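You operate a simulated robot arm through the tools that you are given. There is no shell and no other tool. Be economical: measure what you need, move in short steps, check, and stop when the job is done.

You run a simulated two-armed robot. Do the job below in one go: nothing can be reset, and whatever is moved stays where it is left.

Task
Take the beige cloth from the top of the folding table and lay it out flat on the bare end of the folding table.

The check looks at the end state, three seconds after you hand in, the way a careful person would. Anything else that was tipped, shoved, dropped, spilled or broken makes it a failure. Flat cloth is picked up by pressing the open fingertips on it (5 to 10 N) and closing them slowly along it; thin cloth reads only 2 to 8 mm in the jaws.

Robot
Two 7-joint arms with two-finger parallel grippers on one trunk, on a base that drives. Base frame: it is fixed to the floor where the robot stands at the start and does not move with it; the origin is under the middle of the robot, x ahead of it, y to its left, z up; the surface under the hand at the start is at about z = 740. Lengths are in mm, angles in rad, forces in N, time in s.
The left shoulder is at the start at [60, 143, 901], the right one opposite. With the tool pointing down near the work surface each hand reaches from about 320 to 740 mm from the robot's upright axis, wherever it stands, measured 20 degrees to its own side. Places, roughly: bare end of the folding table [700, -500, 700]. Payload 1.57 kg a hand.
The TCP of each hand is the grasp point between the finger pads, 30 mm short of the fingertips. In the tool frame z runs along the fingers and y along their closing line. The gripper opens to 110 mm. The fingers are 24 mm wide and 12 mm thick; the gripper's body (48 by 112 mm) begins 78 mm behind the TCP.
Orientation is that of the tool frame in the base frame, as a unit quaternion [w, x, y, z]. With the fingers straight down and closing along the base's y, the tool's x points along the base's -x, its y along +y and its z along -z.

Tools
- The arms move only by the tool send_rows. It takes "left_deltas", "right_deltas" or both (then of equal length, played together; a hand with none holds still); each is a list of rows, each an object of numbers (a shift or turn left out is 0, a gripper value left out holds the last): "dx", "dy", "dz": the shift along the base's x, y, z in cm; "wx", "wy", "wz": the turn, a rotation vector about the base's x, y, z in rad. In form: [{"dx": .., "dy": .., "dz": .., "wx": .., "wy": .., "wz": ..}, ...]. A call has 1 to 20 rows; each row shifts and turns the commanded pose from where the row before left it. "left_hand" and "right_hand" are, for a hand that has rows, the gripper command, from -1 (shut) to 1 (fully open), values between in proportion, set as the call begins (left out, the last holds). Each row takes 0.2 s and may step no farther than 50 mm and 0.15 rad from the row before; otherwise, or with a gripper value out of range, the whole call is refused. Where a pose cannot be reached the arm comes as near as it can. A force on the tool above 40 N (or 10 N above the force at the start of the call, whichever is more), or a blocked arm, ends the call early, and 0.2 s more pass. The fingers move at their own pace (about 45 mm/s each) and stop on an object; they squeeze with about 31 N. The grip force told is the motor's: it shows also when the fingers shut on nothing. Time passes only in rows, and 0.2 s behind the last, so rows that do not move let the fingers close. The reply holds the time, the measured pose of the TCP, the force on the tool along the base axes, the opening and the grip force, in the units named above and with some noise, with the torque about the TCP (base axes, N m) and any sound that the robot's microphone picked up.
- Cameras (640 x 400 px; columns grow to the right, rows downward): "scene" is now at [42.9, -22.9, 1508.5]; the picture's right is [-0.30, -0.96, 0.00], its down [-0.74, 0.23, -0.63] and it looks along [0.60, -0.19, -0.78] (base axes); focal length 256 px, centre (320, 200). "left" rides on the left gripper at [70, -16, -141] in its tool frame; the picture's right is [0.23, 0.97, 0.00], its down [-0.86, 0.20, -0.48] and it looks along [-0.47, 0.11, 0.88] (tool axes); focal length 222 px, centre (320, 200). "right" rides on the right gripper at [70, 16, -141] in its tool frame; the picture's right is [-0.23, 0.97, 0.00], its down [-0.85, -0.20, -0.48] and it looks along [-0.47, -0.11, 0.88] (tool axes); focal length 222 px, centre (320, 200). There is no depth. A picture from a camera that has moved, and an enlarged one, comes with that camera's place and axes in the base frame and with its lens.
- capture(camera): a new picture of that camera. No time passes.
- lift_body(by): slides the trunk up (or, below 0, down) by that many mm; the arms and the scene camera ride with it, the base frame stays. It gives what a move gives, with no picture.
- base_move(legs): drives the robot by 1 to 6 legs, each [ahead, left, turn to the left] in mm, mm and rad, along the robot's own axes; the way and the turn of a leg run together, so that a leg with both is an arc; at most 1500 mm and 3.142 rad a leg. The arms and the cameras ride along, it lands a little off, and it stops where it bumps. It gives what a move gives.
- head_to(pan, tilt): turns the head with the scene camera to pan (to the left, within 1.501 rad either way) and tilt (down, from -0.506 to 1.204), counted from straight ahead of the robot. It gives what a move gives.
- zoom(camera, box): a new picture of the part [left, top, right, bottom] of that camera's present view, enlarged. No time passes.
- finish_job(): hands the job in; it is judged then, once.

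Go step by step. Nothing tells you exact positions but the pictures and the camera data: compare them with the known pose of the tool, close in by small moves and look again before you grip or let go. The budget is 120 turns and 108 pictures, counting those below and the enlarged ones. Unless the task says otherwise, let go and move clear before handing in, and close with one line.

The tools are called after "Request:" by a JSON object that holds its "name" and its "arguments". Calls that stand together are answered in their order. send_rows: Moves the arms, as the interface text tells. Its arguments: {"type":"object","properties":{"left_deltas":{"type":"array"},"left_hand":{"type":"number"},"right_deltas":{"type":"array"},"right_hand":{"type":"number"}},"required":[]} The other tools are called the same way: lift_body (by) slides the trunk up or down; base_move (legs) drives the base; head_to (pan, tilt) turns the head that bears the scene camera; capture (camera) takes a picture; zoom (camera, box) takes an enlarged picture of a part of a camera's view; finish_job () hands the job in.

At the start:

```text
t: 0.0
left_eef_pos: [457.0, 65.8, 996.1]
left_ee_rot: [0.0, -0.001, 1.0, 0.0]
left_ft_force: [0.0, -0.4, -0.9]
left_moment: [0.0, 0.0, 0.01]
left_gripper_width: 109.8
left_finger_force: 0.0
right_eef_pos: [460.8, -307.6, 1050.4]
right_ee_rot: [-0.001, 0.001, 1.0, 0.001]
right_ft_force: [0.3, 1.1, -0.1]
right_moment: [-0.04, 0.02, 0.01]
right_gripper_width: 110.1
right_finger_force: 0.0
trunk travel left (down, up): [-500.0, 90.0]
robot x, y, heading: [2.1, -2.7, 0.001]
head pan, tilt: [-0.3, 0.89]
```

scene: 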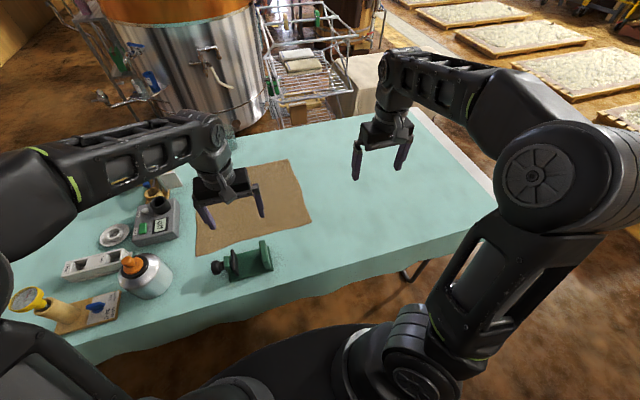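
right: 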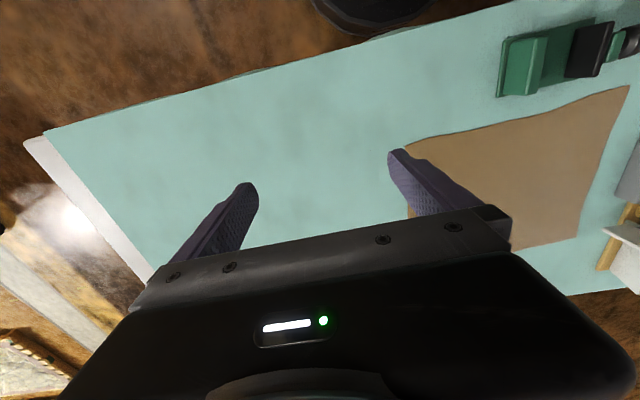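
left: 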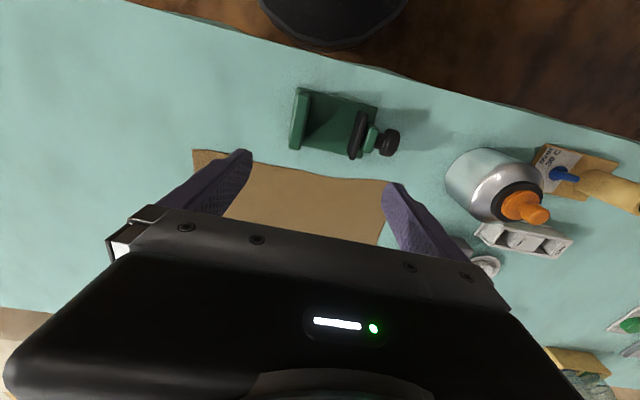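

I see a brown-beige cloth lying among the tools, about x 540–900, y -150 to 230, with the bare end of the table to the right. I'll look closer at its borders before planning the pick-up.

Request:
{"name": "zoom", "arguments": {"camera": "scene", "box": [80, 140, 340, 302]}}

Request:
{"name": "zoom", "arguments": {"camera": "left", "box": [160, 60, 480, 260]}}

Request:
{"name": "zoom", "arguments": {"camera": "right", "box": [380, 20, 640, 300]}}

```text
2.46 times, centred on (210, 221) of scene
camera zoom: at [42.9, -22.9, 1508.5], right [-0.3, -0.96, 0.0], down [-0.74, 0.23, -0.63], along [0.6, -0.19, -0.78], focal length 630 px, centre (591, 148)
```

zoom: 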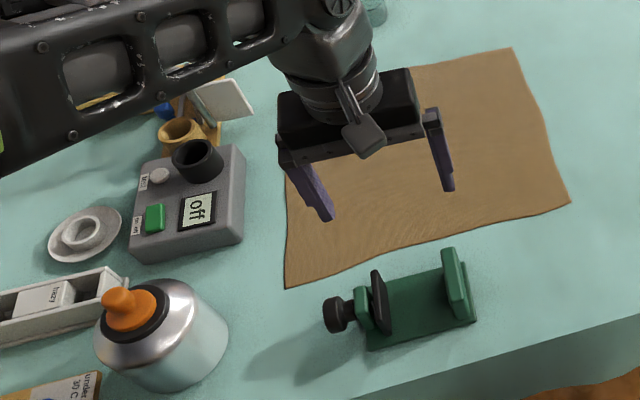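

```text
2.00 times, centred on (320, 160) of left
camera zoom: at [387.0, 50.4, 1138.7], right [-0.23, 0.97, 0.0], down [0.86, 0.2, 0.48], along [0.47, 0.11, -0.88], focal length 444 px, centre (320, 280)
```

zoom: 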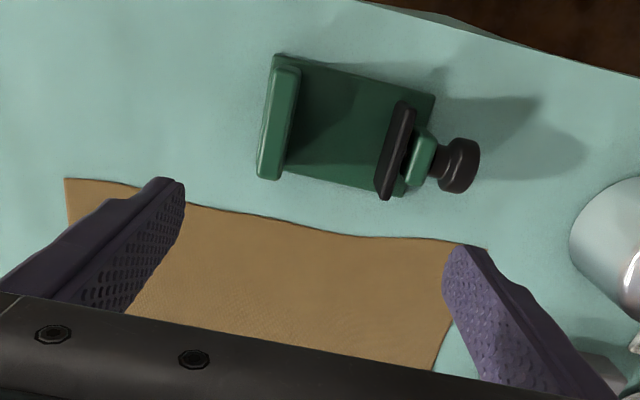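

```text
1.43 times, centred on (510, 160) of right
camera zoom: at [389.7, -293.1, 1194.6], right [0.23, 0.97, 0.0], down [0.85, -0.2, 0.48], along [0.47, -0.11, -0.88], focal length 317 px, centre (49, 257)
```

zoom: 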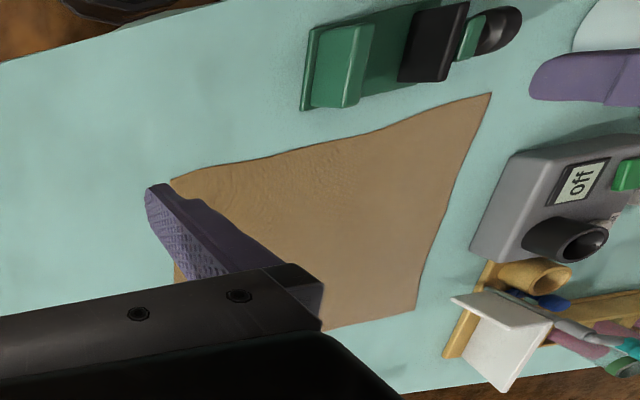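

The cloth is about 400 (y) × 360 (x) mm, its corners near (550,-148), (530,250), (890,262), (897,-145), lying at z≈740, with the vise just off its near edge. I'll look down to see how much room the base has to come closer, and look over at the bare end.

Request:
{"name": "head_to", "arguments": {"pan": 0.0, "tilt": 1.2}}

Request:
{"name": "capture", "arguments": {"camera": "scene"}}

Request:
{"name": "head_to", "arguments": {"pan": -0.9, "tilt": 0.9}}

Request:
{"name": "capture", "arguments": {"camera": "scene"}}

```text
t: 0.8
left_eef_pos: [456.8, 66.5, 996.8]
left_ee_rot: [-0.001, 0.0, 1.0, 0.0]
left_ft_force: [-0.4, 0.4, -0.1]
left_moment: [-0.01, 0.01, -0.03]
left_gripper_width: 110.0
left_finger_force: 0.0
right_eef_pos: [460.1, -308.5, 1052.0]
right_ee_rot: [0.0, 0.0, 1.0, 0.0]
right_ft_force: [-1.3, -0.1, -0.3]
right_moment: [0.0, -0.01, -0.03]
right_gripper_width: 110.0
right_finger_force: 0.1
trunk travel left (down, up): [-500.0, 90.0]
robot x, y, heading: [2.7, -2.3, 0.003]
head pan, tilt: [0.0, 1.201]
```

```text
101 pictures are left
camera scene: at [26.2, -0.4, 1487.9], right [0.0, -1.0, 0.0], down [-0.93, 0.0, -0.36], along [0.36, 0.0, -0.93], focal length 256 px, centre (320, 200)
```

scene: 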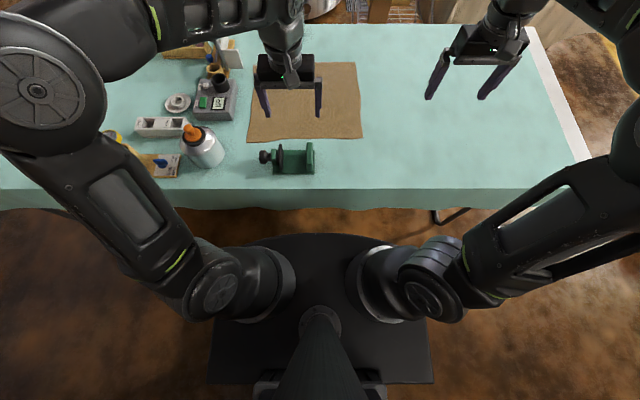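

```text
t: 2.0
left_eef_pos: [456.0, 67.2, 996.2]
left_ee_rot: [0.0, 0.001, 1.0, 0.0]
left_ft_force: [-0.3, -0.3, 0.1]
left_moment: [-0.02, -0.04, 0.0]
left_gripper_width: 109.9
left_finger_force: 0.0
right_eef_pos: [462.1, -308.2, 1053.0]
right_ee_rot: [0.0, 0.0, 1.0, 0.001]
right_ft_force: [0.6, -0.3, 0.7]
right_moment: [0.03, 0.02, -0.02]
right_gripper_width: 109.7
right_finger_force: 0.2
trunk travel left (down, up): [-500.0, 90.0]
robot x, y, heading: [3.2, 0.5, -0.003]
head pan, tilt: [-0.901, 0.901]
```

```text
100 pictures are left
camera scene: at [17.2, -59.5, 1507.7], right [-0.78, -0.62, 0.0], down [-0.49, 0.61, -0.62], along [0.39, -0.49, -0.78], focal length 256 px, centre (320, 200)
```

scene: 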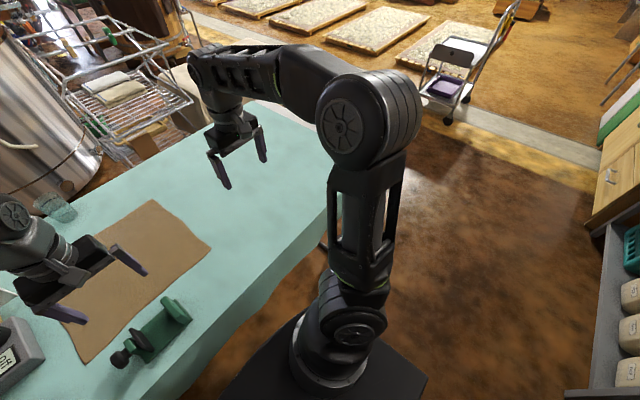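

The base should stay out from under the table when strafing (the table legs are there), but there's room to work. Plan: pinch both near corners, lift the cloth forward and up, strafe right, and lay it down by lowering and drawing back. First I bring both hands above the near corners with the jaws half open.

Request:
{"name": "send_rows", "arguments": {"left_deltas": [{"dx": 1.37, "dy": 2.07, "dz": -2.09}, {"dx": 1.37, "dy": 2.07, "dz": -2.09}, {"dx": 1.37, "dy": 2.07, "dz": -2.09}, {"dx": 1.37, "dy": 2.07, "dz": -2.09}, {"dx": 1.37, "dy": 2.07, "dz": -2.09}, {"dx": 1.37, "dy": 2.07, "dz": -2.09}, {"dx": 1.37, "dy": 2.07, "dz": -2.09}, {}], "right_deltas": [{"dx": 1.57, "dy": 2.8, "dz": -2.89}, {"dx": 1.57, "dy": 2.8, "dz": -2.89}, {"dx": 1.57, "dy": 2.8, "dz": -2.89}, {"dx": 1.57, "dy": 2.8, "dz": -2.89}, {"dx": 1.57, "dy": 2.8, "dz": -2.89}, {"dx": 1.57, "dy": 2.8, "dz": -2.89}, {"dx": 1.57, "dy": 2.8, "dz": -2.89}, {}], "left_hand": 0.1, "right_hand": 0.1}}

Request:
{"name": "capture", "arguments": {"camera": "left"}}

Request:
{"name": "capture", "arguments": {"camera": "right"}}

Request:
{"name": "head_to", "arguments": {"pan": 0.0, "tilt": 0.95}}

Request:
{"name": "capture", "arguments": {"camera": "scene"}}

```text
t: 3.8
left_eef_pos: [551.7, 211.0, 849.2]
left_ee_rot: [0.001, 0.0, 1.0, 0.0]
left_ft_force: [-0.6, 0.3, -0.7]
left_moment: [-0.03, -0.01, 0.0]
left_gripper_width: 60.7
left_finger_force: 0.1
right_eef_pos: [569.2, -112.6, 849.8]
right_ee_rot: [0.001, 0.0, 1.0, 0.001]
right_ft_force: [-0.4, -0.2, 0.5]
right_moment: [-0.04, -0.02, 0.05]
right_gripper_width: 60.5
right_finger_force: 0.1
trunk travel left (down, up): [-500.0, 90.0]
robot x, y, heading: [-0.6, 0.9, 0.001]
head pan, tilt: [-0.901, 0.901]
```

```text
99 pictures are left
camera left: at [482.6, 195.3, 990.9], right [-0.23, 0.97, 0.0], down [0.85, 0.2, 0.48], along [0.47, 0.11, -0.88], focal length 222 px, centre (320, 200)
```

left: 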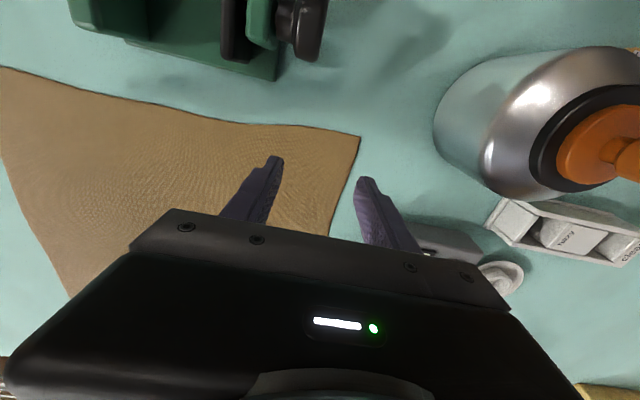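

```text
98 pictures are left
camera right: at [498.1, -96.9, 993.8], right [0.23, 0.97, 0.0], down [0.85, -0.2, 0.48], along [0.47, -0.11, -0.88], focal length 222 px, centre (320, 200)
```

right: 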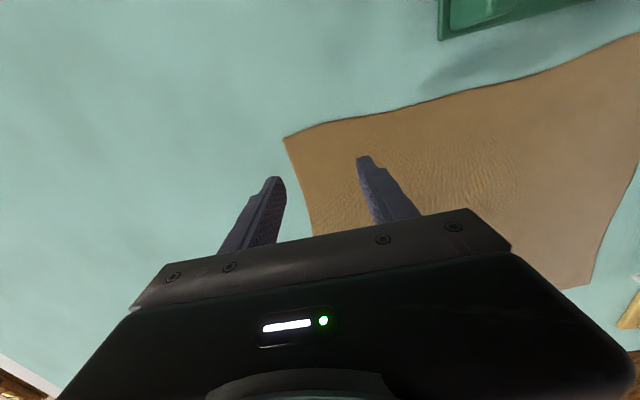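

```text
t: 5.0
left_eef_pos: [552.8, 213.3, 848.5]
left_ee_rot: [0.001, 0.0, 1.0, 0.0]
left_ft_force: [-0.2, -0.8, 0.2]
left_moment: [0.02, -0.01, 0.01]
left_gripper_width: 60.5
left_finger_force: 0.1
right_eef_pos: [569.3, -112.0, 849.5]
right_ee_rot: [0.0, 0.0, 1.0, 0.0]
right_ft_force: [0.3, -0.2, 0.2]
right_moment: [-0.02, 0.02, 0.02]
right_gripper_width: 60.4
right_finger_force: 0.0
trunk travel left (down, up): [-500.0, 90.0]
robot x, y, heading: [1.0, -1.3, -0.005]
head pan, tilt: [0.0, 0.949]
```

```text
97 pictures are left
camera scene: at [43.1, -0.3, 1504.1], right [0.0, -1.0, 0.0], down [-0.81, 0.0, -0.58], along [0.58, 0.0, -0.81], focal length 256 px, centre (320, 200)
```

scene: 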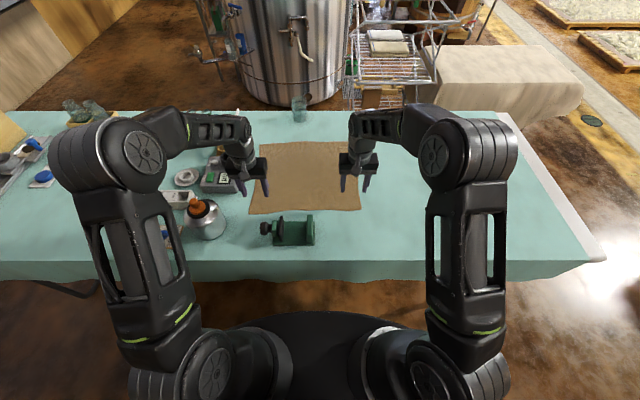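

The corners are at (527,251) and (547,-150); both hands are over them, just slightly too far out. I shift a few mm inward and lower to just above the cloth.

Request:
{"name": "send_rows", "arguments": {"left_deltas": [{"dy": -0.5, "dz": -2.4}, {"dz": -2.4}, {"dz": -2.0}, {}], "right_deltas": [{"dy": 0.6, "dz": -2.4}, {"dz": -2.4}, {"dz": -2.0}, {}]}}

Request:
{"name": "capture", "arguments": {"camera": "left"}}

Request:
{"name": "capture", "arguments": {"camera": "right"}}

```text
t: 6.0
left_eef_pos: [554.0, 206.3, 782.3]
left_ee_rot: [0.0, 0.0, 1.0, 0.0]
left_ft_force: [-0.2, 0.3, -0.3]
left_moment: [-0.02, -0.01, -0.01]
left_gripper_width: 60.5
left_finger_force: 0.0
right_eef_pos: [567.8, -107.2, 781.6]
right_ee_rot: [0.0, 0.0, 1.0, 0.0]
right_ft_force: [-0.7, -0.8, 0.0]
right_moment: [-0.01, -0.01, -0.01]
right_gripper_width: 60.4
right_finger_force: 0.0
trunk travel left (down, up): [-500.0, 90.0]
robot x, y, heading: [2.0, 2.1, 0.003]
head pan, tilt: [0.0, 0.949]
```

```text
96 pictures are left
camera left: at [483.9, 191.0, 924.7], right [-0.23, 0.97, 0.0], down [0.86, 0.2, 0.48], along [0.47, 0.11, -0.88], focal length 222 px, centre (320, 200)
```

left: 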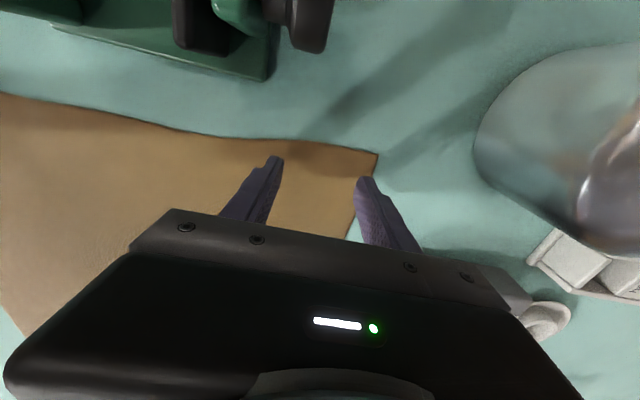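

```text
95 pictures are left
camera right: at [497.6, -91.6, 925.1], right [0.23, 0.97, 0.0], down [0.85, -0.2, 0.48], along [0.47, -0.11, -0.88], focal length 222 px, centre (320, 200)
```

right: 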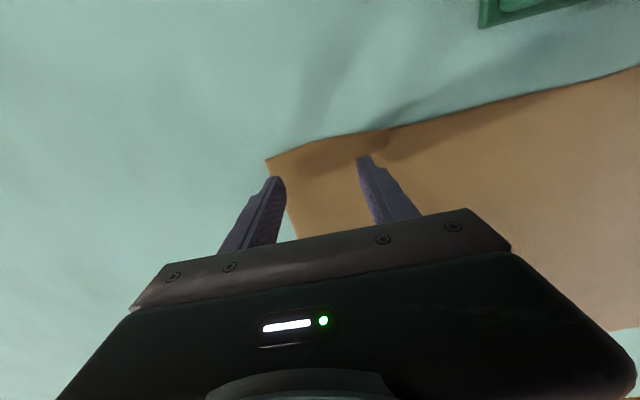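

The outer fingertips sit right on the cloth's side edges, so I move 10 mm further inward, narrow the jaws a bit and lower toward contact.

Request:
{"name": "send_rows", "arguments": {"left_deltas": [{"dy": -1.0}, {"dz": -0.6}, {}], "right_deltas": [{"dy": 1.0}, {"dz": -0.6}, {}], "left_hand": -0.05, "right_hand": -0.05}}

Request:
{"name": "send_rows", "arguments": {"left_deltas": [{"dz": -0.4}, {}], "right_deltas": [{"dz": -0.4}, {}]}}

Request:
{"name": "send_rows", "arguments": {"left_deltas": [{"dz": -0.2}, {}], "right_deltas": [{"dz": -0.2}, {}]}}

```text
t: 6.8
left_eef_pos: [553.5, 196.1, 776.9]
left_ee_rot: [0.0, 0.001, 1.0, -0.001]
left_ft_force: [-0.3, -0.6, 0.4]
left_moment: [-0.02, -0.01, -0.01]
left_gripper_width: 52.5
left_finger_force: 0.2
right_eef_pos: [569.2, -96.5, 774.7]
right_ee_rot: [0.0, 0.0, 1.0, -0.001]
right_ft_force: [0.5, 0.7, -0.9]
right_moment: [-0.01, -0.01, -0.01]
right_gripper_width: 52.3
right_finger_force: 0.0
trunk travel left (down, up): [-500.0, 90.0]
robot x, y, heading: [2.6, -0.4, 0.001]
head pan, tilt: [0.0, 0.949]
```

```text
t: 7.4
left_eef_pos: [551.8, 196.2, 773.0]
left_ee_rot: [0.0, 0.0, 1.0, 0.0]
left_ft_force: [0.2, -0.2, 0.1]
left_moment: [0.0, 0.04, -0.03]
left_gripper_width: 52.2
left_finger_force: 0.0
right_eef_pos: [569.8, -96.6, 770.8]
right_ee_rot: [0.0, -0.001, 1.0, 0.0]
right_ft_force: [-1.2, -0.9, 4.0]
right_moment: [-0.07, 0.02, -0.02]
right_gripper_width: 52.3
right_finger_force: 0.0
trunk travel left (down, up): [-500.0, 90.0]
robot x, y, heading: [-0.8, -0.1, -0.002]
head pan, tilt: [0.0, 0.949]
```

```text
t: 8.0
left_eef_pos: [552.6, 196.8, 771.9]
left_ee_rot: [0.001, 0.0, 1.0, 0.0]
left_ft_force: [2.1, -1.0, 1.6]
left_moment: [0.02, -0.01, 0.0]
left_gripper_width: 52.2
left_finger_force: 0.0
right_eef_pos: [570.0, -96.1, 771.5]
right_ee_rot: [0.002, 0.0, 1.0, 0.0]
right_ft_force: [-5.1, -0.9, 19.6]
right_moment: [-0.35, 0.26, -0.1]
right_gripper_width: 52.1
right_finger_force: 0.0
trunk travel left (down, up): [-500.0, 90.0]
robot x, y, heading: [-1.0, -0.1, 0.0]
head pan, tilt: [0.0, 0.949]
```

Both tips now touch: the right presses too hard (19.6 N), the left only just. I trim each by about a millimetre.

Request:
{"name": "send_rows", "arguments": {"left_deltas": [{"dz": -0.07}, {}], "right_deltas": [{"dz": 0.14}, {}]}}

```text
t: 8.6
left_eef_pos: [553.2, 196.0, 771.6]
left_ee_rot: [0.002, 0.0, 1.0, 0.001]
left_ft_force: [3.2, 0.5, 13.5]
left_moment: [-0.15, 0.06, 0.05]
left_gripper_width: 51.9
left_finger_force: 0.0
right_eef_pos: [568.6, -97.0, 770.7]
right_ee_rot: [0.001, 0.0, 1.0, 0.0]
right_ft_force: [-3.3, 0.9, 11.1]
right_moment: [-0.16, 0.16, -0.06]
right_gripper_width: 52.0
right_finger_force: 0.0
trunk travel left (down, up): [-500.0, 90.0]
robot x, y, heading: [-2.9, -3.0, -0.003]
head pan, tilt: [0.0, 0.949]
```

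The forces are slightly high, so I ease each up a touch and start closing gradually.

Request:
{"name": "send_rows", "arguments": {"left_deltas": [{"dz": 0.05}, {}], "right_deltas": [{"dz": 0.03}, {}]}}

Request:
{"name": "send_rows", "arguments": {"left_deltas": [{}, {}], "right_deltas": [{}, {}], "left_hand": -0.2, "right_hand": -0.2}}

Request:
{"name": "capture", "arguments": {"camera": "left"}}

Request:
{"name": "capture", "arguments": {"camera": "right"}}

```text
t: 9.2
left_eef_pos: [551.9, 195.6, 770.8]
left_ee_rot: [0.002, 0.0, 1.0, 0.0]
left_ft_force: [6.4, -1.6, 10.8]
left_moment: [-0.15, -0.07, 0.06]
left_gripper_width: 52.0
left_finger_force: 0.0
right_eef_pos: [569.4, -96.6, 772.4]
right_ee_rot: [0.001, 0.0, 1.0, 0.0]
right_ft_force: [-1.9, 1.1, 12.1]
right_moment: [-0.16, 0.11, -0.05]
right_gripper_width: 52.3
right_finger_force: 0.0
trunk travel left (down, up): [-500.0, 90.0]
robot x, y, heading: [-3.3, -0.7, 0.006]
head pan, tilt: [0.0, 0.949]
```

```text
t: 9.8
left_eef_pos: [550.8, 195.7, 770.3]
left_ee_rot: [0.0, 0.001, 1.0, 0.0]
left_ft_force: [-0.4, -3.8, 15.6]
left_moment: [-0.18, 0.11, 0.02]
left_gripper_width: 42.8
left_finger_force: 0.1
right_eef_pos: [569.7, -97.9, 771.6]
right_ee_rot: [0.001, -0.001, 1.0, 0.001]
right_ft_force: [1.6, 0.1, 7.9]
right_moment: [-0.13, 0.02, 0.05]
right_gripper_width: 42.3
right_finger_force: 0.1
trunk travel left (down, up): [-500.0, 90.0]
robot x, y, heading: [-3.6, 0.2, 0.003]
head pan, tilt: [0.0, 0.949]
```

```text
94 pictures are left
camera left: at [481.6, 179.3, 913.4], right [-0.23, 0.97, 0.0], down [0.85, 0.2, 0.48], along [0.47, 0.11, -0.88], focal length 222 px, centre (320, 200)
```

left: 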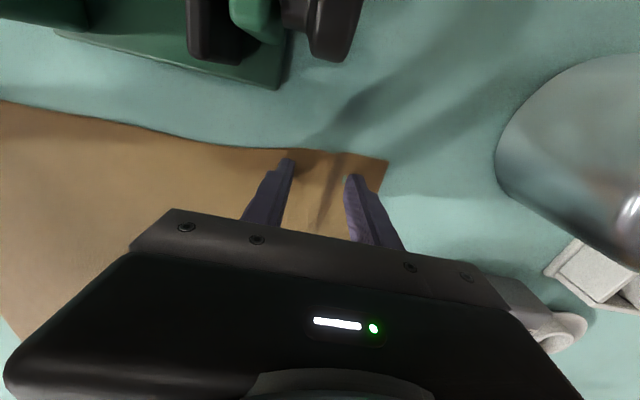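

```text
93 pictures are left
camera right: at [498.0, -82.1, 914.6], right [0.23, 0.97, 0.0], down [0.85, -0.2, 0.48], along [0.47, -0.11, -0.88], focal length 222 px, centre (320, 200)
```

right: 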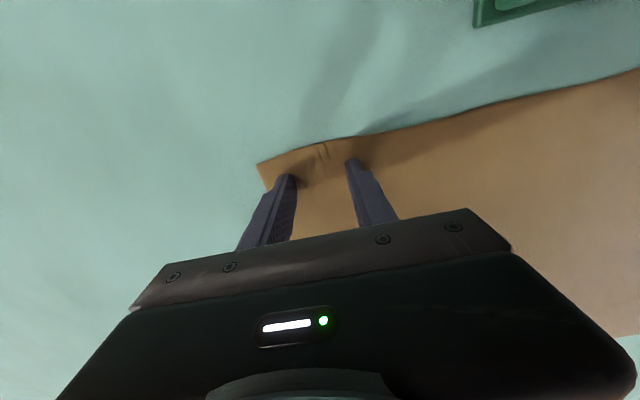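

Folds are forming between the fingers on both sides, so the cloth is being gathered. I keep closing in steps.

Request:
{"name": "send_rows", "arguments": {"left_deltas": [{"dz": 0.05}, {}], "right_deltas": [{}, {}], "left_hand": -0.4, "right_hand": -0.4}}

Request:
{"name": "send_rows", "arguments": {"left_deltas": [{}, {}], "right_deltas": [{}, {}], "left_hand": -0.6, "right_hand": -0.6}}

Request:
{"name": "send_rows", "arguments": {"left_deltas": [{}, {}], "right_deltas": [{}, {}], "left_hand": -0.8, "right_hand": -0.8}}

Request:
{"name": "send_rows", "arguments": {"left_deltas": [{}, {}, {}], "right_deltas": [{}, {}, {}], "left_hand": -1, "right_hand": -1}}

Request:
{"name": "capture", "arguments": {"camera": "left"}}

Request:
{"name": "capture", "arguments": {"camera": "right"}}

```text
t: 10.4
left_eef_pos: [550.8, 196.0, 771.6]
left_ee_rot: [0.001, 0.0, 1.0, 0.0]
left_ft_force: [-1.3, -4.1, 12.8]
left_moment: [-0.19, 0.1, 0.01]
left_gripper_width: 33.7
left_finger_force: 0.6
right_eef_pos: [569.4, -96.9, 771.5]
right_ee_rot: [0.001, 0.0, 1.0, 0.0]
right_ft_force: [-0.1, -0.7, 8.8]
right_moment: [-0.13, 0.06, 0.02]
right_gripper_width: 32.0
right_finger_force: 0.0
trunk travel left (down, up): [-500.0, 90.0]
robot x, y, heading: [-3.4, 0.3, -0.003]
head pan, tilt: [0.0, 0.949]
```

```text
t: 11.0
left_eef_pos: [550.7, 196.6, 772.1]
left_ee_rot: [0.002, 0.001, 1.0, -0.001]
left_ft_force: [-0.8, -2.5, 11.3]
left_moment: [-0.11, 0.09, 0.02]
left_gripper_width: 20.7
left_finger_force: 0.0
right_eef_pos: [568.7, -96.0, 770.7]
right_ee_rot: [0.001, 0.001, 1.0, 0.002]
right_ft_force: [1.0, 1.7, 10.2]
right_moment: [-0.05, 0.06, -0.02]
right_gripper_width: 23.2
right_finger_force: 1.8
trunk travel left (down, up): [-500.0, 90.0]
robot x, y, heading: [2.0, 1.0, -0.005]
head pan, tilt: [0.0, 0.949]
```

```text
t: 11.6
left_eef_pos: [551.1, 196.3, 770.3]
left_ee_rot: [0.002, -0.001, 1.0, 0.0]
left_ft_force: [0.4, -4.1, 10.5]
left_moment: [-0.14, 0.07, 0.06]
left_gripper_width: 12.2
left_finger_force: 0.5
right_eef_pos: [568.8, -94.4, 771.9]
right_ee_rot: [0.001, -0.001, 1.0, 0.001]
right_ft_force: [0.4, 6.4, 8.9]
right_moment: [0.18, 0.1, -0.02]
right_gripper_width: 12.2
right_finger_force: 3.2
trunk travel left (down, up): [-500.0, 90.0]
robot x, y, heading: [-0.6, -4.3, -0.002]
head pan, tilt: [0.0, 0.949]
```

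```text
t: 12.4
left_eef_pos: [552.2, 194.9, 770.8]
left_ee_rot: [0.001, 0.0, 1.0, -0.001]
left_ft_force: [2.2, -12.9, 6.8]
left_moment: [-0.45, 0.01, -0.02]
left_gripper_width: 2.5
left_finger_force: 24.0
right_eef_pos: [568.9, -92.9, 772.5]
right_ee_rot: [0.002, 0.0, 1.0, 0.003]
right_ft_force: [-3.1, 21.9, 16.2]
right_moment: [0.71, 0.25, -0.09]
right_gripper_width: 2.8
right_finger_force: 23.4
trunk travel left (down, up): [-500.0, 90.0]
robot x, y, heading: [0.9, -2.9, 0.003]
head pan, tilt: [0.0, 0.949]
```

```text
92 pictures are left
camera left: at [481.5, 179.7, 913.5], right [-0.23, 0.97, 0.0], down [0.85, 0.2, 0.48], along [0.47, 0.11, -0.88], focal length 222 px, centre (320, 200)
```

left: 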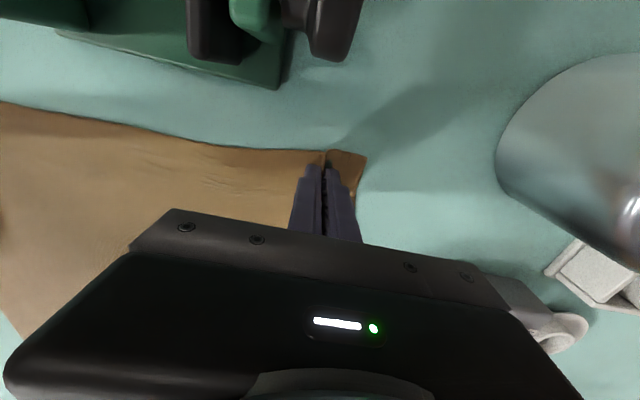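

```text
91 pictures are left
camera right: at [497.7, -78.6, 915.6], right [0.23, 0.97, 0.01], down [0.85, -0.2, 0.48], along [0.47, -0.1, -0.88], focal length 222 px, centre (320, 200)
```

right: 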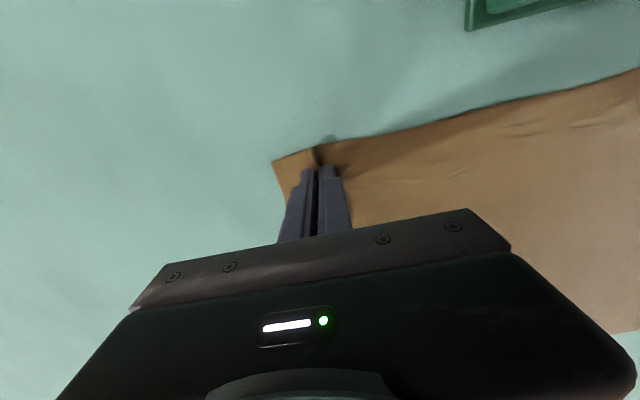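

Both jaws read 2.5–2.8 mm with a fold gripped, and the cloth is taut between the hands. I bring them 10 mm together in total and lift 40 mm to test the grip.

Request:
{"name": "send_rows", "arguments": {"left_deltas": [{"dy": -0.5, "dz": 0.5}, {"dz": 1.0, "dx": 0.5}, {"dz": 1.5, "dx": 0.5}, {"dz": 1.5, "dx": 0.5}, {}], "right_deltas": [{"dy": 0.6, "dz": 0.5}, {"dz": 1.0, "dx": 0.5}, {"dz": 1.5, "dx": 0.5}, {"dz": 1.5, "dx": 0.5}, {}]}}

Request:
{"name": "capture", "arguments": {"camera": "scene"}}

Request:
{"name": "capture", "arguments": {"camera": "left"}}

Request:
{"name": "capture", "arguments": {"camera": "right"}}

```text
t: 13.6
left_eef_pos: [567.7, 190.8, 813.6]
left_ee_rot: [0.0, 0.0, 1.0, 0.0]
left_ft_force: [0.7, -4.7, 0.7]
left_moment: [-0.14, 0.02, 0.01]
left_gripper_width: 2.5
left_finger_force: 24.1
right_eef_pos: [586.7, -91.0, 815.2]
right_ee_rot: [-0.001, 0.0, 1.0, 0.001]
right_ft_force: [-0.6, 4.6, 0.1]
right_moment: [0.14, 0.04, -0.01]
right_gripper_width: 2.3
right_finger_force: 23.7
trunk travel left (down, up): [-500.0, 90.0]
robot x, y, heading: [-1.8, 4.7, -0.002]
head pan, tilt: [0.0, 0.949]
```

```text
90 pictures are left
camera scene: at [43.1, -0.3, 1504.1], right [0.0, -1.0, 0.0], down [-0.81, 0.0, -0.58], along [0.58, 0.0, -0.81], focal length 256 px, centre (320, 200)
```

scene: 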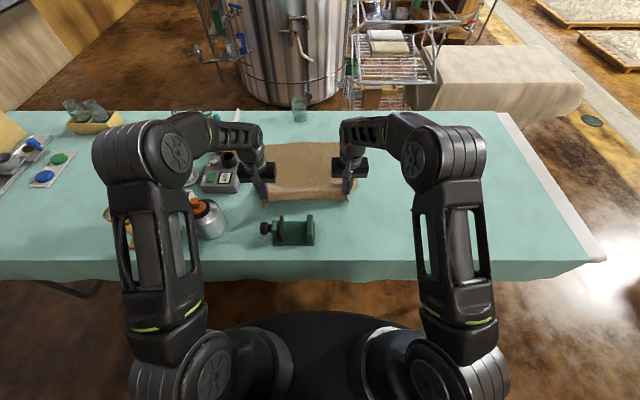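

```text
89 pictures are left
camera left: at [497.9, 175.2, 956.4], right [-0.23, 0.97, 0.0], down [0.86, 0.2, 0.48], along [0.47, 0.11, -0.88], focal length 222 px, centre (320, 200)
```

left: 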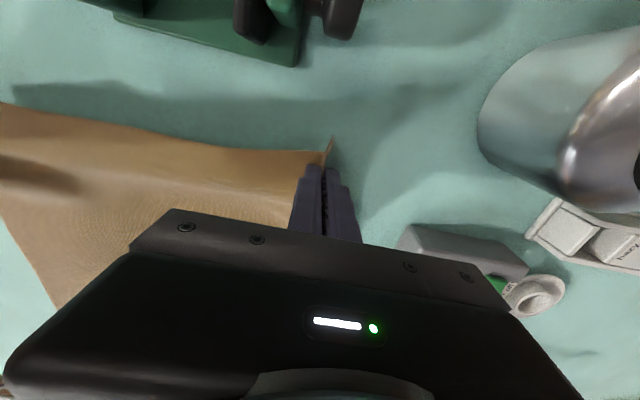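

```text
88 pictures are left
camera right: at [515.5, -76.0, 958.7], right [0.23, 0.97, 0.0], down [0.86, -0.2, 0.48], along [0.47, -0.11, -0.88], focal length 222 px, centre (320, 200)
```

right: 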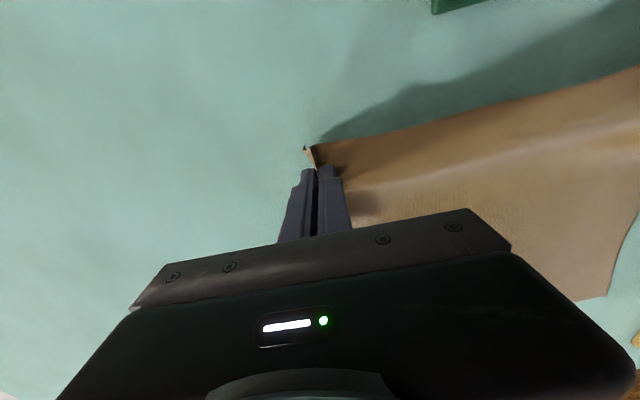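

The grip holds on both sides and the near edge is in the air. I raise the trunk, then continue up and forward while tilting the hands outward for reach.

Request:
{"name": "lift_body", "arguments": {"by": 88}}

Request:
{"name": "send_rows", "arguments": {"left_deltas": [{"dx": 1.2, "dz": 2.2, "wy": -0.08}, {"dx": 1.2, "dz": 2.2, "wy": -0.08}, {"dx": 1.2, "dz": 2.2, "wy": -0.08}, {"dx": 1.2, "dz": 2.2, "wy": -0.08}, {"dx": 1.2, "dz": 2.2, "wy": -0.08}, {"dx": 1.2, "dz": 2.2, "wy": -0.08}, {}], "right_deltas": [{"dx": 1.2, "dz": 2.2, "wy": -0.08}, {"dx": 1.2, "dz": 2.2, "wy": -0.08}, {"dx": 1.2, "dz": 2.2, "wy": -0.08}, {"dx": 1.2, "dz": 2.2, "wy": -0.08}, {"dx": 1.2, "dz": 2.2, "wy": -0.08}, {"dx": 1.2, "dz": 2.2, "wy": -0.08}, {}]}}

Request:
{"name": "capture", "arguments": {"camera": "scene"}}

```text
t: 14.8
left_eef_pos: [566.9, 191.8, 902.1]
left_ee_rot: [0.0, 0.0, 1.0, 0.001]
left_ft_force: [0.4, -3.8, 0.4]
left_moment: [-0.11, 0.02, -0.04]
left_gripper_width: 2.5
left_finger_force: 23.8
right_eef_pos: [586.4, -90.6, 903.0]
right_ee_rot: [-0.001, 0.001, 1.0, -0.001]
right_ft_force: [0.1, 4.0, 0.1]
right_moment: [0.13, 0.04, 0.0]
right_gripper_width: 1.8
right_finger_force: 23.4
trunk travel left (down, up): [-588.0, 2.0]
robot x, y, heading: [0.1, 1.7, -0.002]
head pan, tilt: [0.0, 0.949]
```

```text
t: 16.4
left_eef_pos: [637.2, 190.8, 1034.9]
left_ee_rot: [0.238, 0.001, 0.971, 0.0]
left_ft_force: [0.0, -3.3, -0.7]
left_moment: [-0.07, 0.01, -0.02]
left_gripper_width: 2.2
left_finger_force: 24.3
right_eef_pos: [659.5, -90.7, 1037.1]
right_ee_rot: [0.238, 0.0, 0.971, 0.001]
right_ft_force: [0.5, 4.3, -0.3]
right_moment: [0.09, -0.01, 0.07]
right_gripper_width: 2.5
right_finger_force: 23.5
trunk travel left (down, up): [-588.0, 2.0]
robot x, y, heading: [0.9, -0.3, -0.003]
head pan, tilt: [0.0, 0.949]
```

```text
87 pictures are left
camera scene: at [43.5, -0.3, 1592.0], right [0.0, -1.0, 0.0], down [-0.81, 0.0, -0.58], along [0.58, 0.0, -0.81], focal length 256 px, centre (320, 200)
```

scene: 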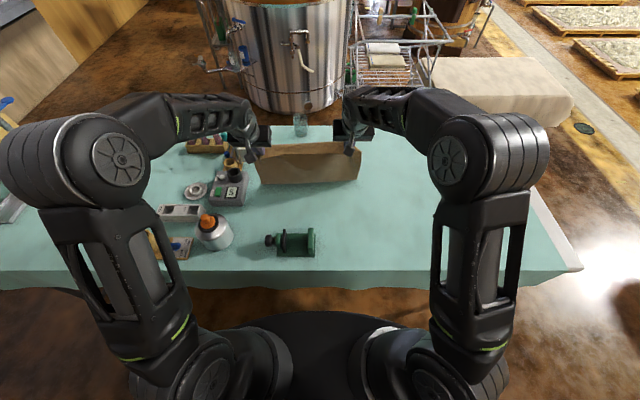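

The cloth now hangs from both hands, well forward of the vise. I lift another 130 mm so it clears the table.

Request:
{"name": "send_rows", "arguments": {"left_deltas": [{"dx": 0.5, "dz": 2.2, "wy": -0.05}, {"dx": 0.5, "dz": 2.2, "wy": -0.05}, {"dx": 0.5, "dz": 2.2, "wy": -0.05}, {"dx": 0.5, "dz": 2.2, "wy": -0.05}, {"dx": 0.5, "dz": 2.2, "wy": -0.05}, {"dx": 0.5, "dz": 2.2, "wy": -0.05}, {}], "right_deltas": [{"dx": 0.3, "dz": 2.2, "wy": -0.05}, {"dx": 0.3, "dz": 2.2, "wy": -0.05}, {"dx": 0.3, "dz": 2.2, "wy": -0.05}, {"dx": 0.3, "dz": 2.2, "wy": -0.05}, {"dx": 0.3, "dz": 2.2, "wy": -0.05}, {"dx": 0.3, "dz": 2.2, "wy": -0.05}, {}]}}

Request:
{"name": "capture", "arguments": {"camera": "scene"}}

Request:
{"name": "capture", "arguments": {"camera": "right"}}

```text
t: 18.0
left_eef_pos: [669.5, 192.3, 1164.8]
left_ee_rot: [0.38, 0.0, 0.925, 0.0]
left_ft_force: [0.8, -5.0, 0.0]
left_moment: [-0.1, -0.04, -0.12]
left_gripper_width: 2.2
left_finger_force: 24.3
right_eef_pos: [677.4, -90.0, 1167.6]
right_ee_rot: [0.381, -0.002, 0.925, 0.001]
right_ft_force: [0.8, 3.9, -0.4]
right_moment: [0.1, 0.03, 0.15]
right_gripper_width: 2.4
right_finger_force: 23.4
trunk travel left (down, up): [-588.0, 2.0]
robot x, y, heading: [-1.1, -1.9, 0.002]
head pan, tilt: [0.0, 0.949]
```

```text
86 pictures are left
camera scene: at [43.4, -0.3, 1592.1], right [0.0, -1.0, 0.0], down [-0.81, 0.0, -0.58], along [0.58, 0.0, -0.81], focal length 256 px, centre (320, 200)
```

scene: 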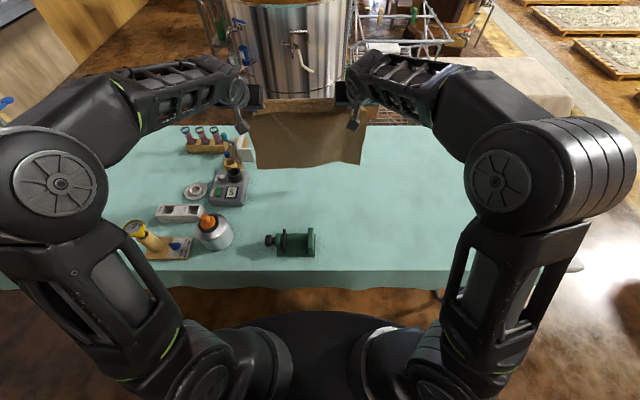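

```text
85 pictures are left
camera right: at [527.2, -76.3, 1221.7], right [0.16, 0.97, 0.16], down [0.27, -0.2, 0.94], along [0.95, -0.11, -0.3], focal length 222 px, centre (320, 200)
```

right: 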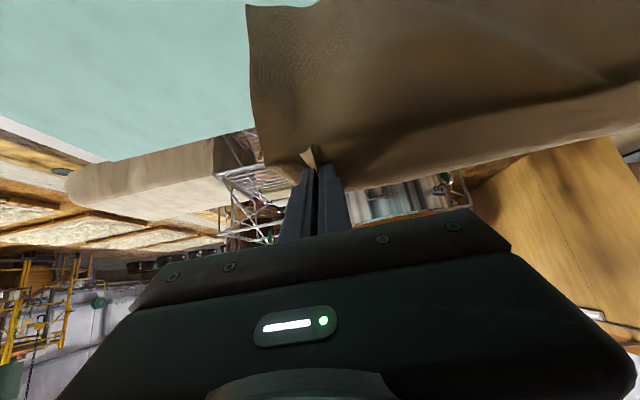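

The cloth hangs free above the table. I now strafe right 540 mm; nothing stands in the way.

Request:
{"name": "base_move", "arguments": {"legs": [[0, -270, 0], [0, -270, 0]]}}

Request:
{"name": "capture", "arguments": {"camera": "scene"}}

Request:
{"name": "capture", "arguments": {"camera": "right"}}

```text
t: 21.5
left_eef_pos: [670.1, -357.8, 1164.8]
left_ee_rot: [0.38, 0.001, 0.925, 0.0]
left_ft_force: [-0.1, -6.2, 0.2]
left_moment: [-0.08, 0.05, -0.12]
left_gripper_width: 2.4
left_finger_force: 24.3
right_eef_pos: [676.2, -643.2, 1168.6]
right_ee_rot: [0.38, 0.0, 0.925, 0.0]
right_ft_force: [-0.5, 5.3, -0.6]
right_moment: [0.15, -0.03, 0.15]
right_gripper_width: 2.2
right_finger_force: 23.3
trunk travel left (down, up): [-588.0, 2.0]
robot x, y, heading: [-3.1, -554.0, -0.003]
head pan, tilt: [0.0, 0.949]
```

```text
84 pictures are left
camera scene: at [42.5, -550.1, 1592.1], right [0.0, -1.0, 0.0], down [-0.81, 0.0, -0.58], along [0.58, 0.0, -0.81], focal length 256 px, centre (320, 200)
```

scene: 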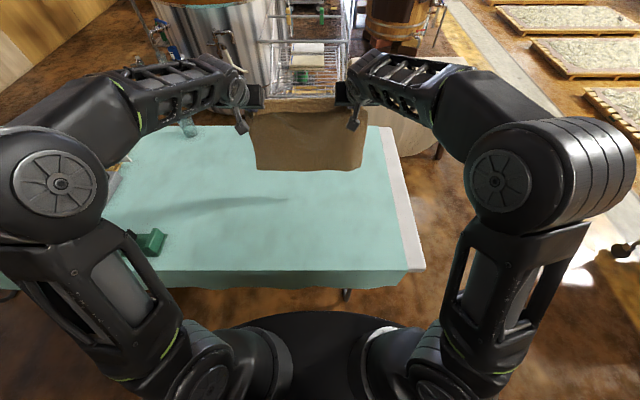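

```text
83 pictures are left
camera right: at [526.3, -626.6, 1221.6], right [0.16, 0.97, 0.16], down [0.27, -0.2, 0.94], along [0.95, -0.11, -0.3], focal length 222 px, centre (320, 200)
```

right: 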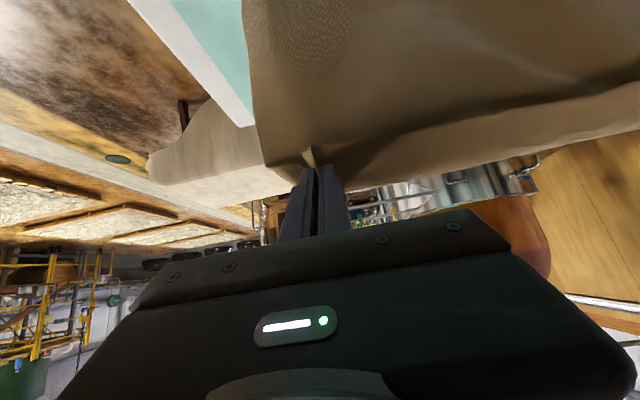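

The cloth hangs centred over the bare end (y≈-500), its lower edge leaning slightly forward at about x 750, z 810. I reach a bit farther forward and lower until it nearly touches the table.

Request:
{"name": "send_rows", "arguments": {"left_deltas": [{"dx": 1.2, "dz": -1.2}, {"dx": 1.2, "dz": -1.2}, {"dx": 1.2, "dz": -1.2}, {"dx": 1.2, "dz": -1.2}, {"dx": 1.2, "dz": -1.2}, {}, {}], "right_deltas": [{"dx": 1.2, "dz": -1.2}, {"dx": 1.2, "dz": -1.2}, {"dx": 1.2, "dz": -1.2}, {"dx": 1.2, "dz": -1.2}, {"dx": 1.2, "dz": -1.2}, {}, {}]}}

Request:
{"name": "capture", "arguments": {"camera": "scene"}}

Request:
{"name": "capture", "arguments": {"camera": "left"}}

```text
t: 23.1
left_eef_pos: [729.5, -357.2, 1106.0]
left_ee_rot: [0.379, 0.0, 0.925, 0.0]
left_ft_force: [0.5, -6.5, 0.0]
left_moment: [-0.16, -0.02, -0.17]
left_gripper_width: 2.2
left_finger_force: 23.8
right_eef_pos: [737.2, -642.1, 1108.8]
right_ee_rot: [0.379, 0.0, 0.925, 0.0]
right_ft_force: [0.3, 6.8, -0.5]
right_moment: [0.17, -0.01, 0.15]
right_gripper_width: 2.3
right_finger_force: 23.5
trunk travel left (down, up): [-588.0, 2.0]
robot x, y, heading: [3.0, -545.9, -0.001]
head pan, tilt: [0.0, 0.949]
```

```text
82 pictures are left
camera scene: at [43.1, -548.8, 1592.0], right [0.0, -1.0, 0.0], down [-0.81, 0.0, -0.58], along [0.58, 0.0, -0.81], focal length 256 px, centre (320, 200)
```

scene: 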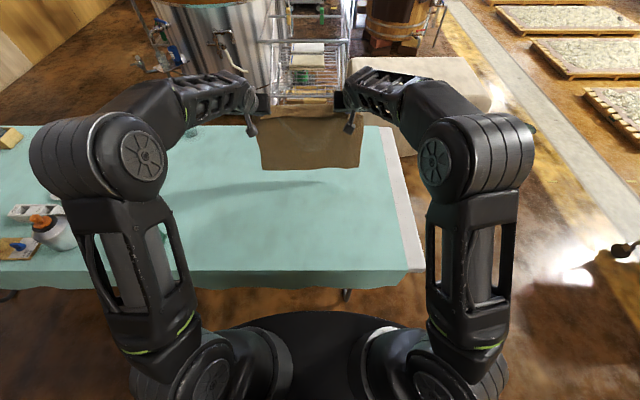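

```text
81 pictures are left
camera left: at [580.7, -373.2, 1157.8], right [-0.16, 0.97, -0.16], down [0.27, 0.2, 0.94], along [0.95, 0.11, -0.3], focal length 222 px, centre (320, 200)
```

left: 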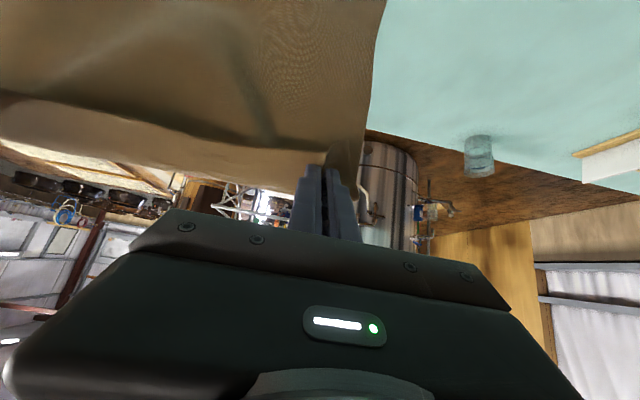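

The lower edge is just above the table at about x 805. Now I start the lay-down: hands draw back and down while returning upright.

Request:
{"name": "send_rows", "arguments": {"left_deltas": [{"dx": -1.37, "dz": -1.17, "wy": 0.026}, {"dx": -1.37, "dz": -1.17, "wy": 0.026}, {"dx": -1.37, "dz": -1.17, "wy": 0.026}, {"dx": -1.9, "dz": -1.73, "wy": 0.05}, {"dx": -1.9, "dz": -1.73, "wy": 0.05}, {"dx": -1.9, "dz": -1.73, "wy": 0.05}, {}], "right_deltas": [{"dx": -1.37, "dz": -1.17, "wy": 0.026}, {"dx": -1.37, "dz": -1.17, "wy": 0.026}, {"dx": -1.37, "dz": -1.17, "wy": 0.026}, {"dx": -1.9, "dz": -1.73, "wy": 0.05}, {"dx": -1.9, "dz": -1.73, "wy": 0.05}, {"dx": -1.9, "dz": -1.73, "wy": 0.05}, {}]}}

Request:
{"name": "capture", "arguments": {"camera": "scene"}}

Request:
{"name": "capture", "arguments": {"camera": "right"}}

```text
t: 24.7
left_eef_pos: [629.9, -356.6, 1018.5]
left_ee_rot: [0.272, 0.0, 0.962, 0.0]
left_ft_force: [0.0, -6.6, 0.0]
left_moment: [-0.14, 0.0, -0.15]
left_gripper_width: 2.8
left_finger_force: 23.6
right_eef_pos: [639.6, -641.4, 1018.1]
right_ee_rot: [0.272, 0.0, 0.962, 0.0]
right_ft_force: [-0.3, 5.9, -0.5]
right_moment: [0.11, -0.01, 0.11]
right_gripper_width: 2.4
right_finger_force: 23.5
trunk travel left (down, up): [-588.0, 2.0]
robot x, y, heading: [0.1, -550.2, -0.005]
head pan, tilt: [0.0, 0.949]
```

```text
80 pictures are left
camera scene: at [42.6, -548.9, 1592.1], right [0.0, -1.0, 0.0], down [-0.81, 0.0, -0.58], along [0.58, 0.0, -0.81], focal length 256 px, centre (320, 200)
```

scene: 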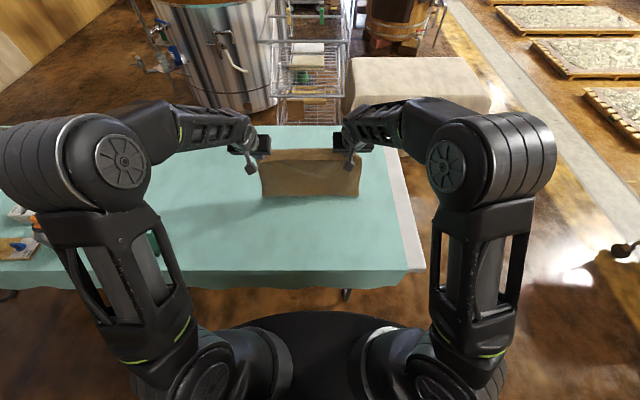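

```text
79 pictures are left
camera right: at [505.5, -624.8, 1104.8], right [0.19, 0.97, 0.12], down [0.48, -0.2, 0.86], along [0.86, -0.11, -0.5], focal length 222 px, centre (320, 200)
```

right: 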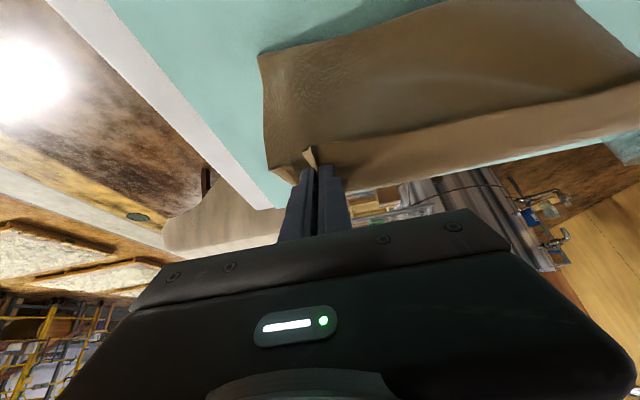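

The far edge seems to have slid back to about x 665 instead of staying forward. I look closer before going on.

Request:
{"name": "zoom", "arguments": {"camera": "scene", "box": [220, 110, 400, 222]}}

Request:
{"name": "capture", "arguments": {"camera": "left"}}

```text
3.56 times, centred on (310, 166) of scene
camera zoom: at [42.6, -548.9, 1592.1], right [0.0, -1.0, 0.0], down [-0.81, 0.0, -0.58], along [0.58, 0.0, -0.81], focal length 910 px, centre (356, 321)
```

zoom: 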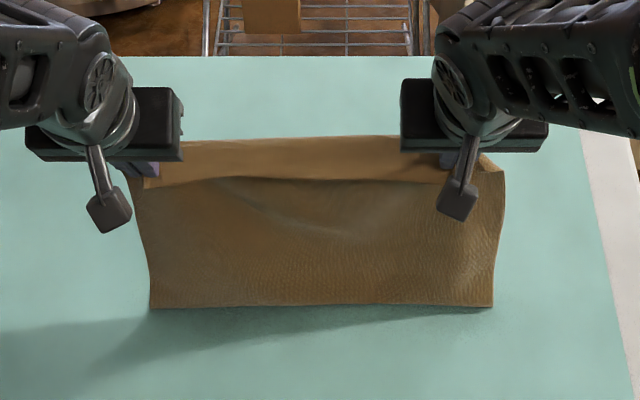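

```text
77 pictures are left
camera left: at [496.8, -372.1, 1103.7], right [-0.19, 0.97, -0.12], down [0.48, 0.2, 0.86], along [0.86, 0.11, -0.5], focal length 222 px, centre (320, 200)
```

left: 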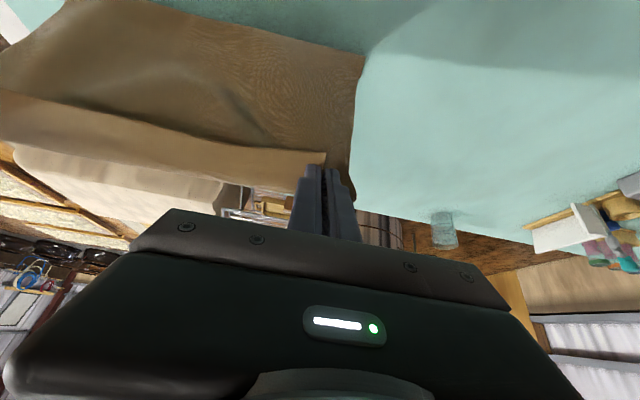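

I can't tell whether the cloth bellies or hangs straight, so I raise the hands 60 mm and compare where the lower edge goes.

Request:
{"name": "send_rows", "arguments": {"left_deltas": [{"dz": 2}, {"dz": 2}, {"dz": 2}, {}, {}], "right_deltas": [{"dz": 2}, {"dz": 2}, {"dz": 2}, {}, {}]}}

Request:
{"name": "zoom", "arguments": {"camera": "scene", "box": [220, 110, 400, 222]}}

Request:
{"name": "capture", "arguments": {"camera": "left"}}

```text
t: 25.9
left_eef_pos: [628.9, -357.6, 1078.7]
left_ee_rot: [0.272, 0.001, 0.962, 0.0]
left_ft_force: [0.3, -5.4, 0.3]
left_moment: [-0.09, 0.0, -0.13]
left_gripper_width: 2.4
left_finger_force: 24.2
right_eef_pos: [639.0, -640.9, 1080.3]
right_ee_rot: [0.272, 0.0, 0.962, 0.0]
right_ft_force: [0.1, 4.8, 0.1]
right_moment: [0.1, 0.03, 0.1]
right_gripper_width: 2.2
right_finger_force: 23.8
trunk travel left (down, up): [-588.0, 2.0]
robot x, y, heading: [0.2, -547.2, 0.003]
head pan, tilt: [0.0, 0.949]
```

```text
3.56 times, centred on (310, 166) of scene
camera zoom: at [42.1, -548.9, 1592.1], right [0.0, -1.0, 0.0], down [-0.81, 0.0, -0.58], along [0.58, 0.0, -0.81], focal length 910 px, centre (356, 321)
```

zoom: 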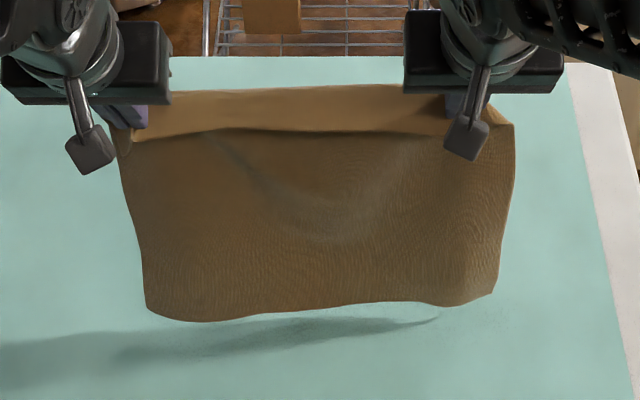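

```text
75 pictures are left
camera left: at [495.4, -373.0, 1163.1], right [-0.19, 0.97, -0.12], down [0.48, 0.2, 0.86], along [0.86, 0.11, -0.5], focal length 222 px, centre (320, 200)
```

left: 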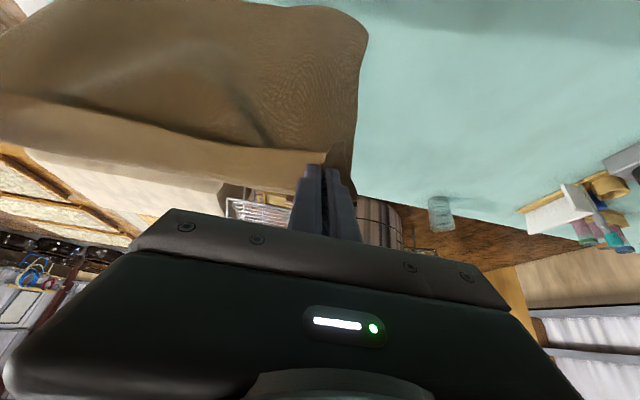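

Raising left the lower edge where it was, so the cloth was lying forward behind the hanging part, which is the right way, but it had slid back. I'll lift clear, reach forward again, and this time touch down more vertically before drawing back.

Request:
{"name": "send_rows", "arguments": {"left_deltas": [{"dz": 2}, {"dz": 2}, {"dz": 2}, {"dx": 2, "wy": -0.05}, {"dx": 2, "wy": -0.05}, {"dx": 2, "wy": -0.05}, {"dx": 2, "wy": -0.05}, {"dx": 2, "wy": -0.05}, {}, {}, {}, {}], "right_deltas": [{"dz": 2}, {"dz": 2}, {"dz": 2}, {"dx": 2, "wy": -0.05}, {"dx": 2, "wy": -0.05}, {"dx": 2, "wy": -0.05}, {"dx": 2, "wy": -0.05}, {"dx": 2, "wy": -0.05}, {}, {}, {}, {}]}}

Request:
{"name": "capture", "arguments": {"camera": "scene"}}

Request:
{"name": "capture", "arguments": {"camera": "left"}}

```text
t: 28.5
left_eef_pos: [731.0, -356.0, 1136.8]
left_ee_rot: [0.39, 0.001, 0.921, 0.0]
left_ft_force: [-0.7, -5.9, 0.2]
left_moment: [-0.12, 0.0, -0.1]
left_gripper_width: 2.3
left_finger_force: 23.6
right_eef_pos: [739.1, -640.5, 1140.9]
right_ee_rot: [0.39, 0.0, 0.921, 0.0]
right_ft_force: [0.9, 6.3, -0.2]
right_moment: [0.12, 0.01, 0.12]
right_gripper_width: 2.4
right_finger_force: 24.3
trunk travel left (down, up): [-588.0, 2.0]
robot x, y, heading: [1.6, -548.0, -0.003]
head pan, tilt: [0.0, 0.949]
```

```text
74 pictures are left
camera scene: at [42.7, -548.8, 1592.1], right [0.0, -1.0, 0.0], down [-0.81, 0.0, -0.58], along [0.58, 0.0, -0.81], focal length 256 px, centre (320, 200)
```

scene: 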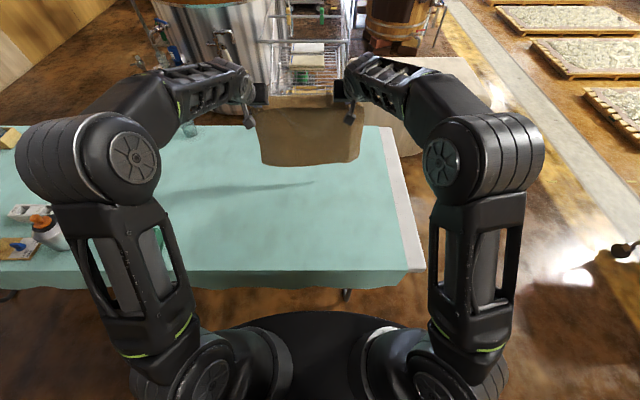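

```text
73 pictures are left
camera left: at [580.6, -372.5, 1185.2], right [-0.16, 0.97, -0.16], down [0.25, 0.2, 0.95], along [0.95, 0.11, -0.28], focal length 222 px, centre (320, 200)
```

left: 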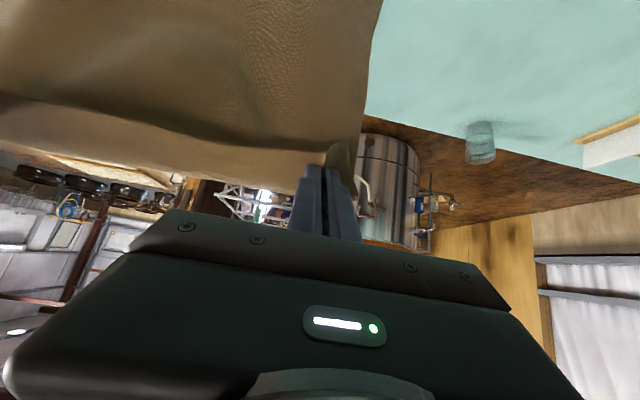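

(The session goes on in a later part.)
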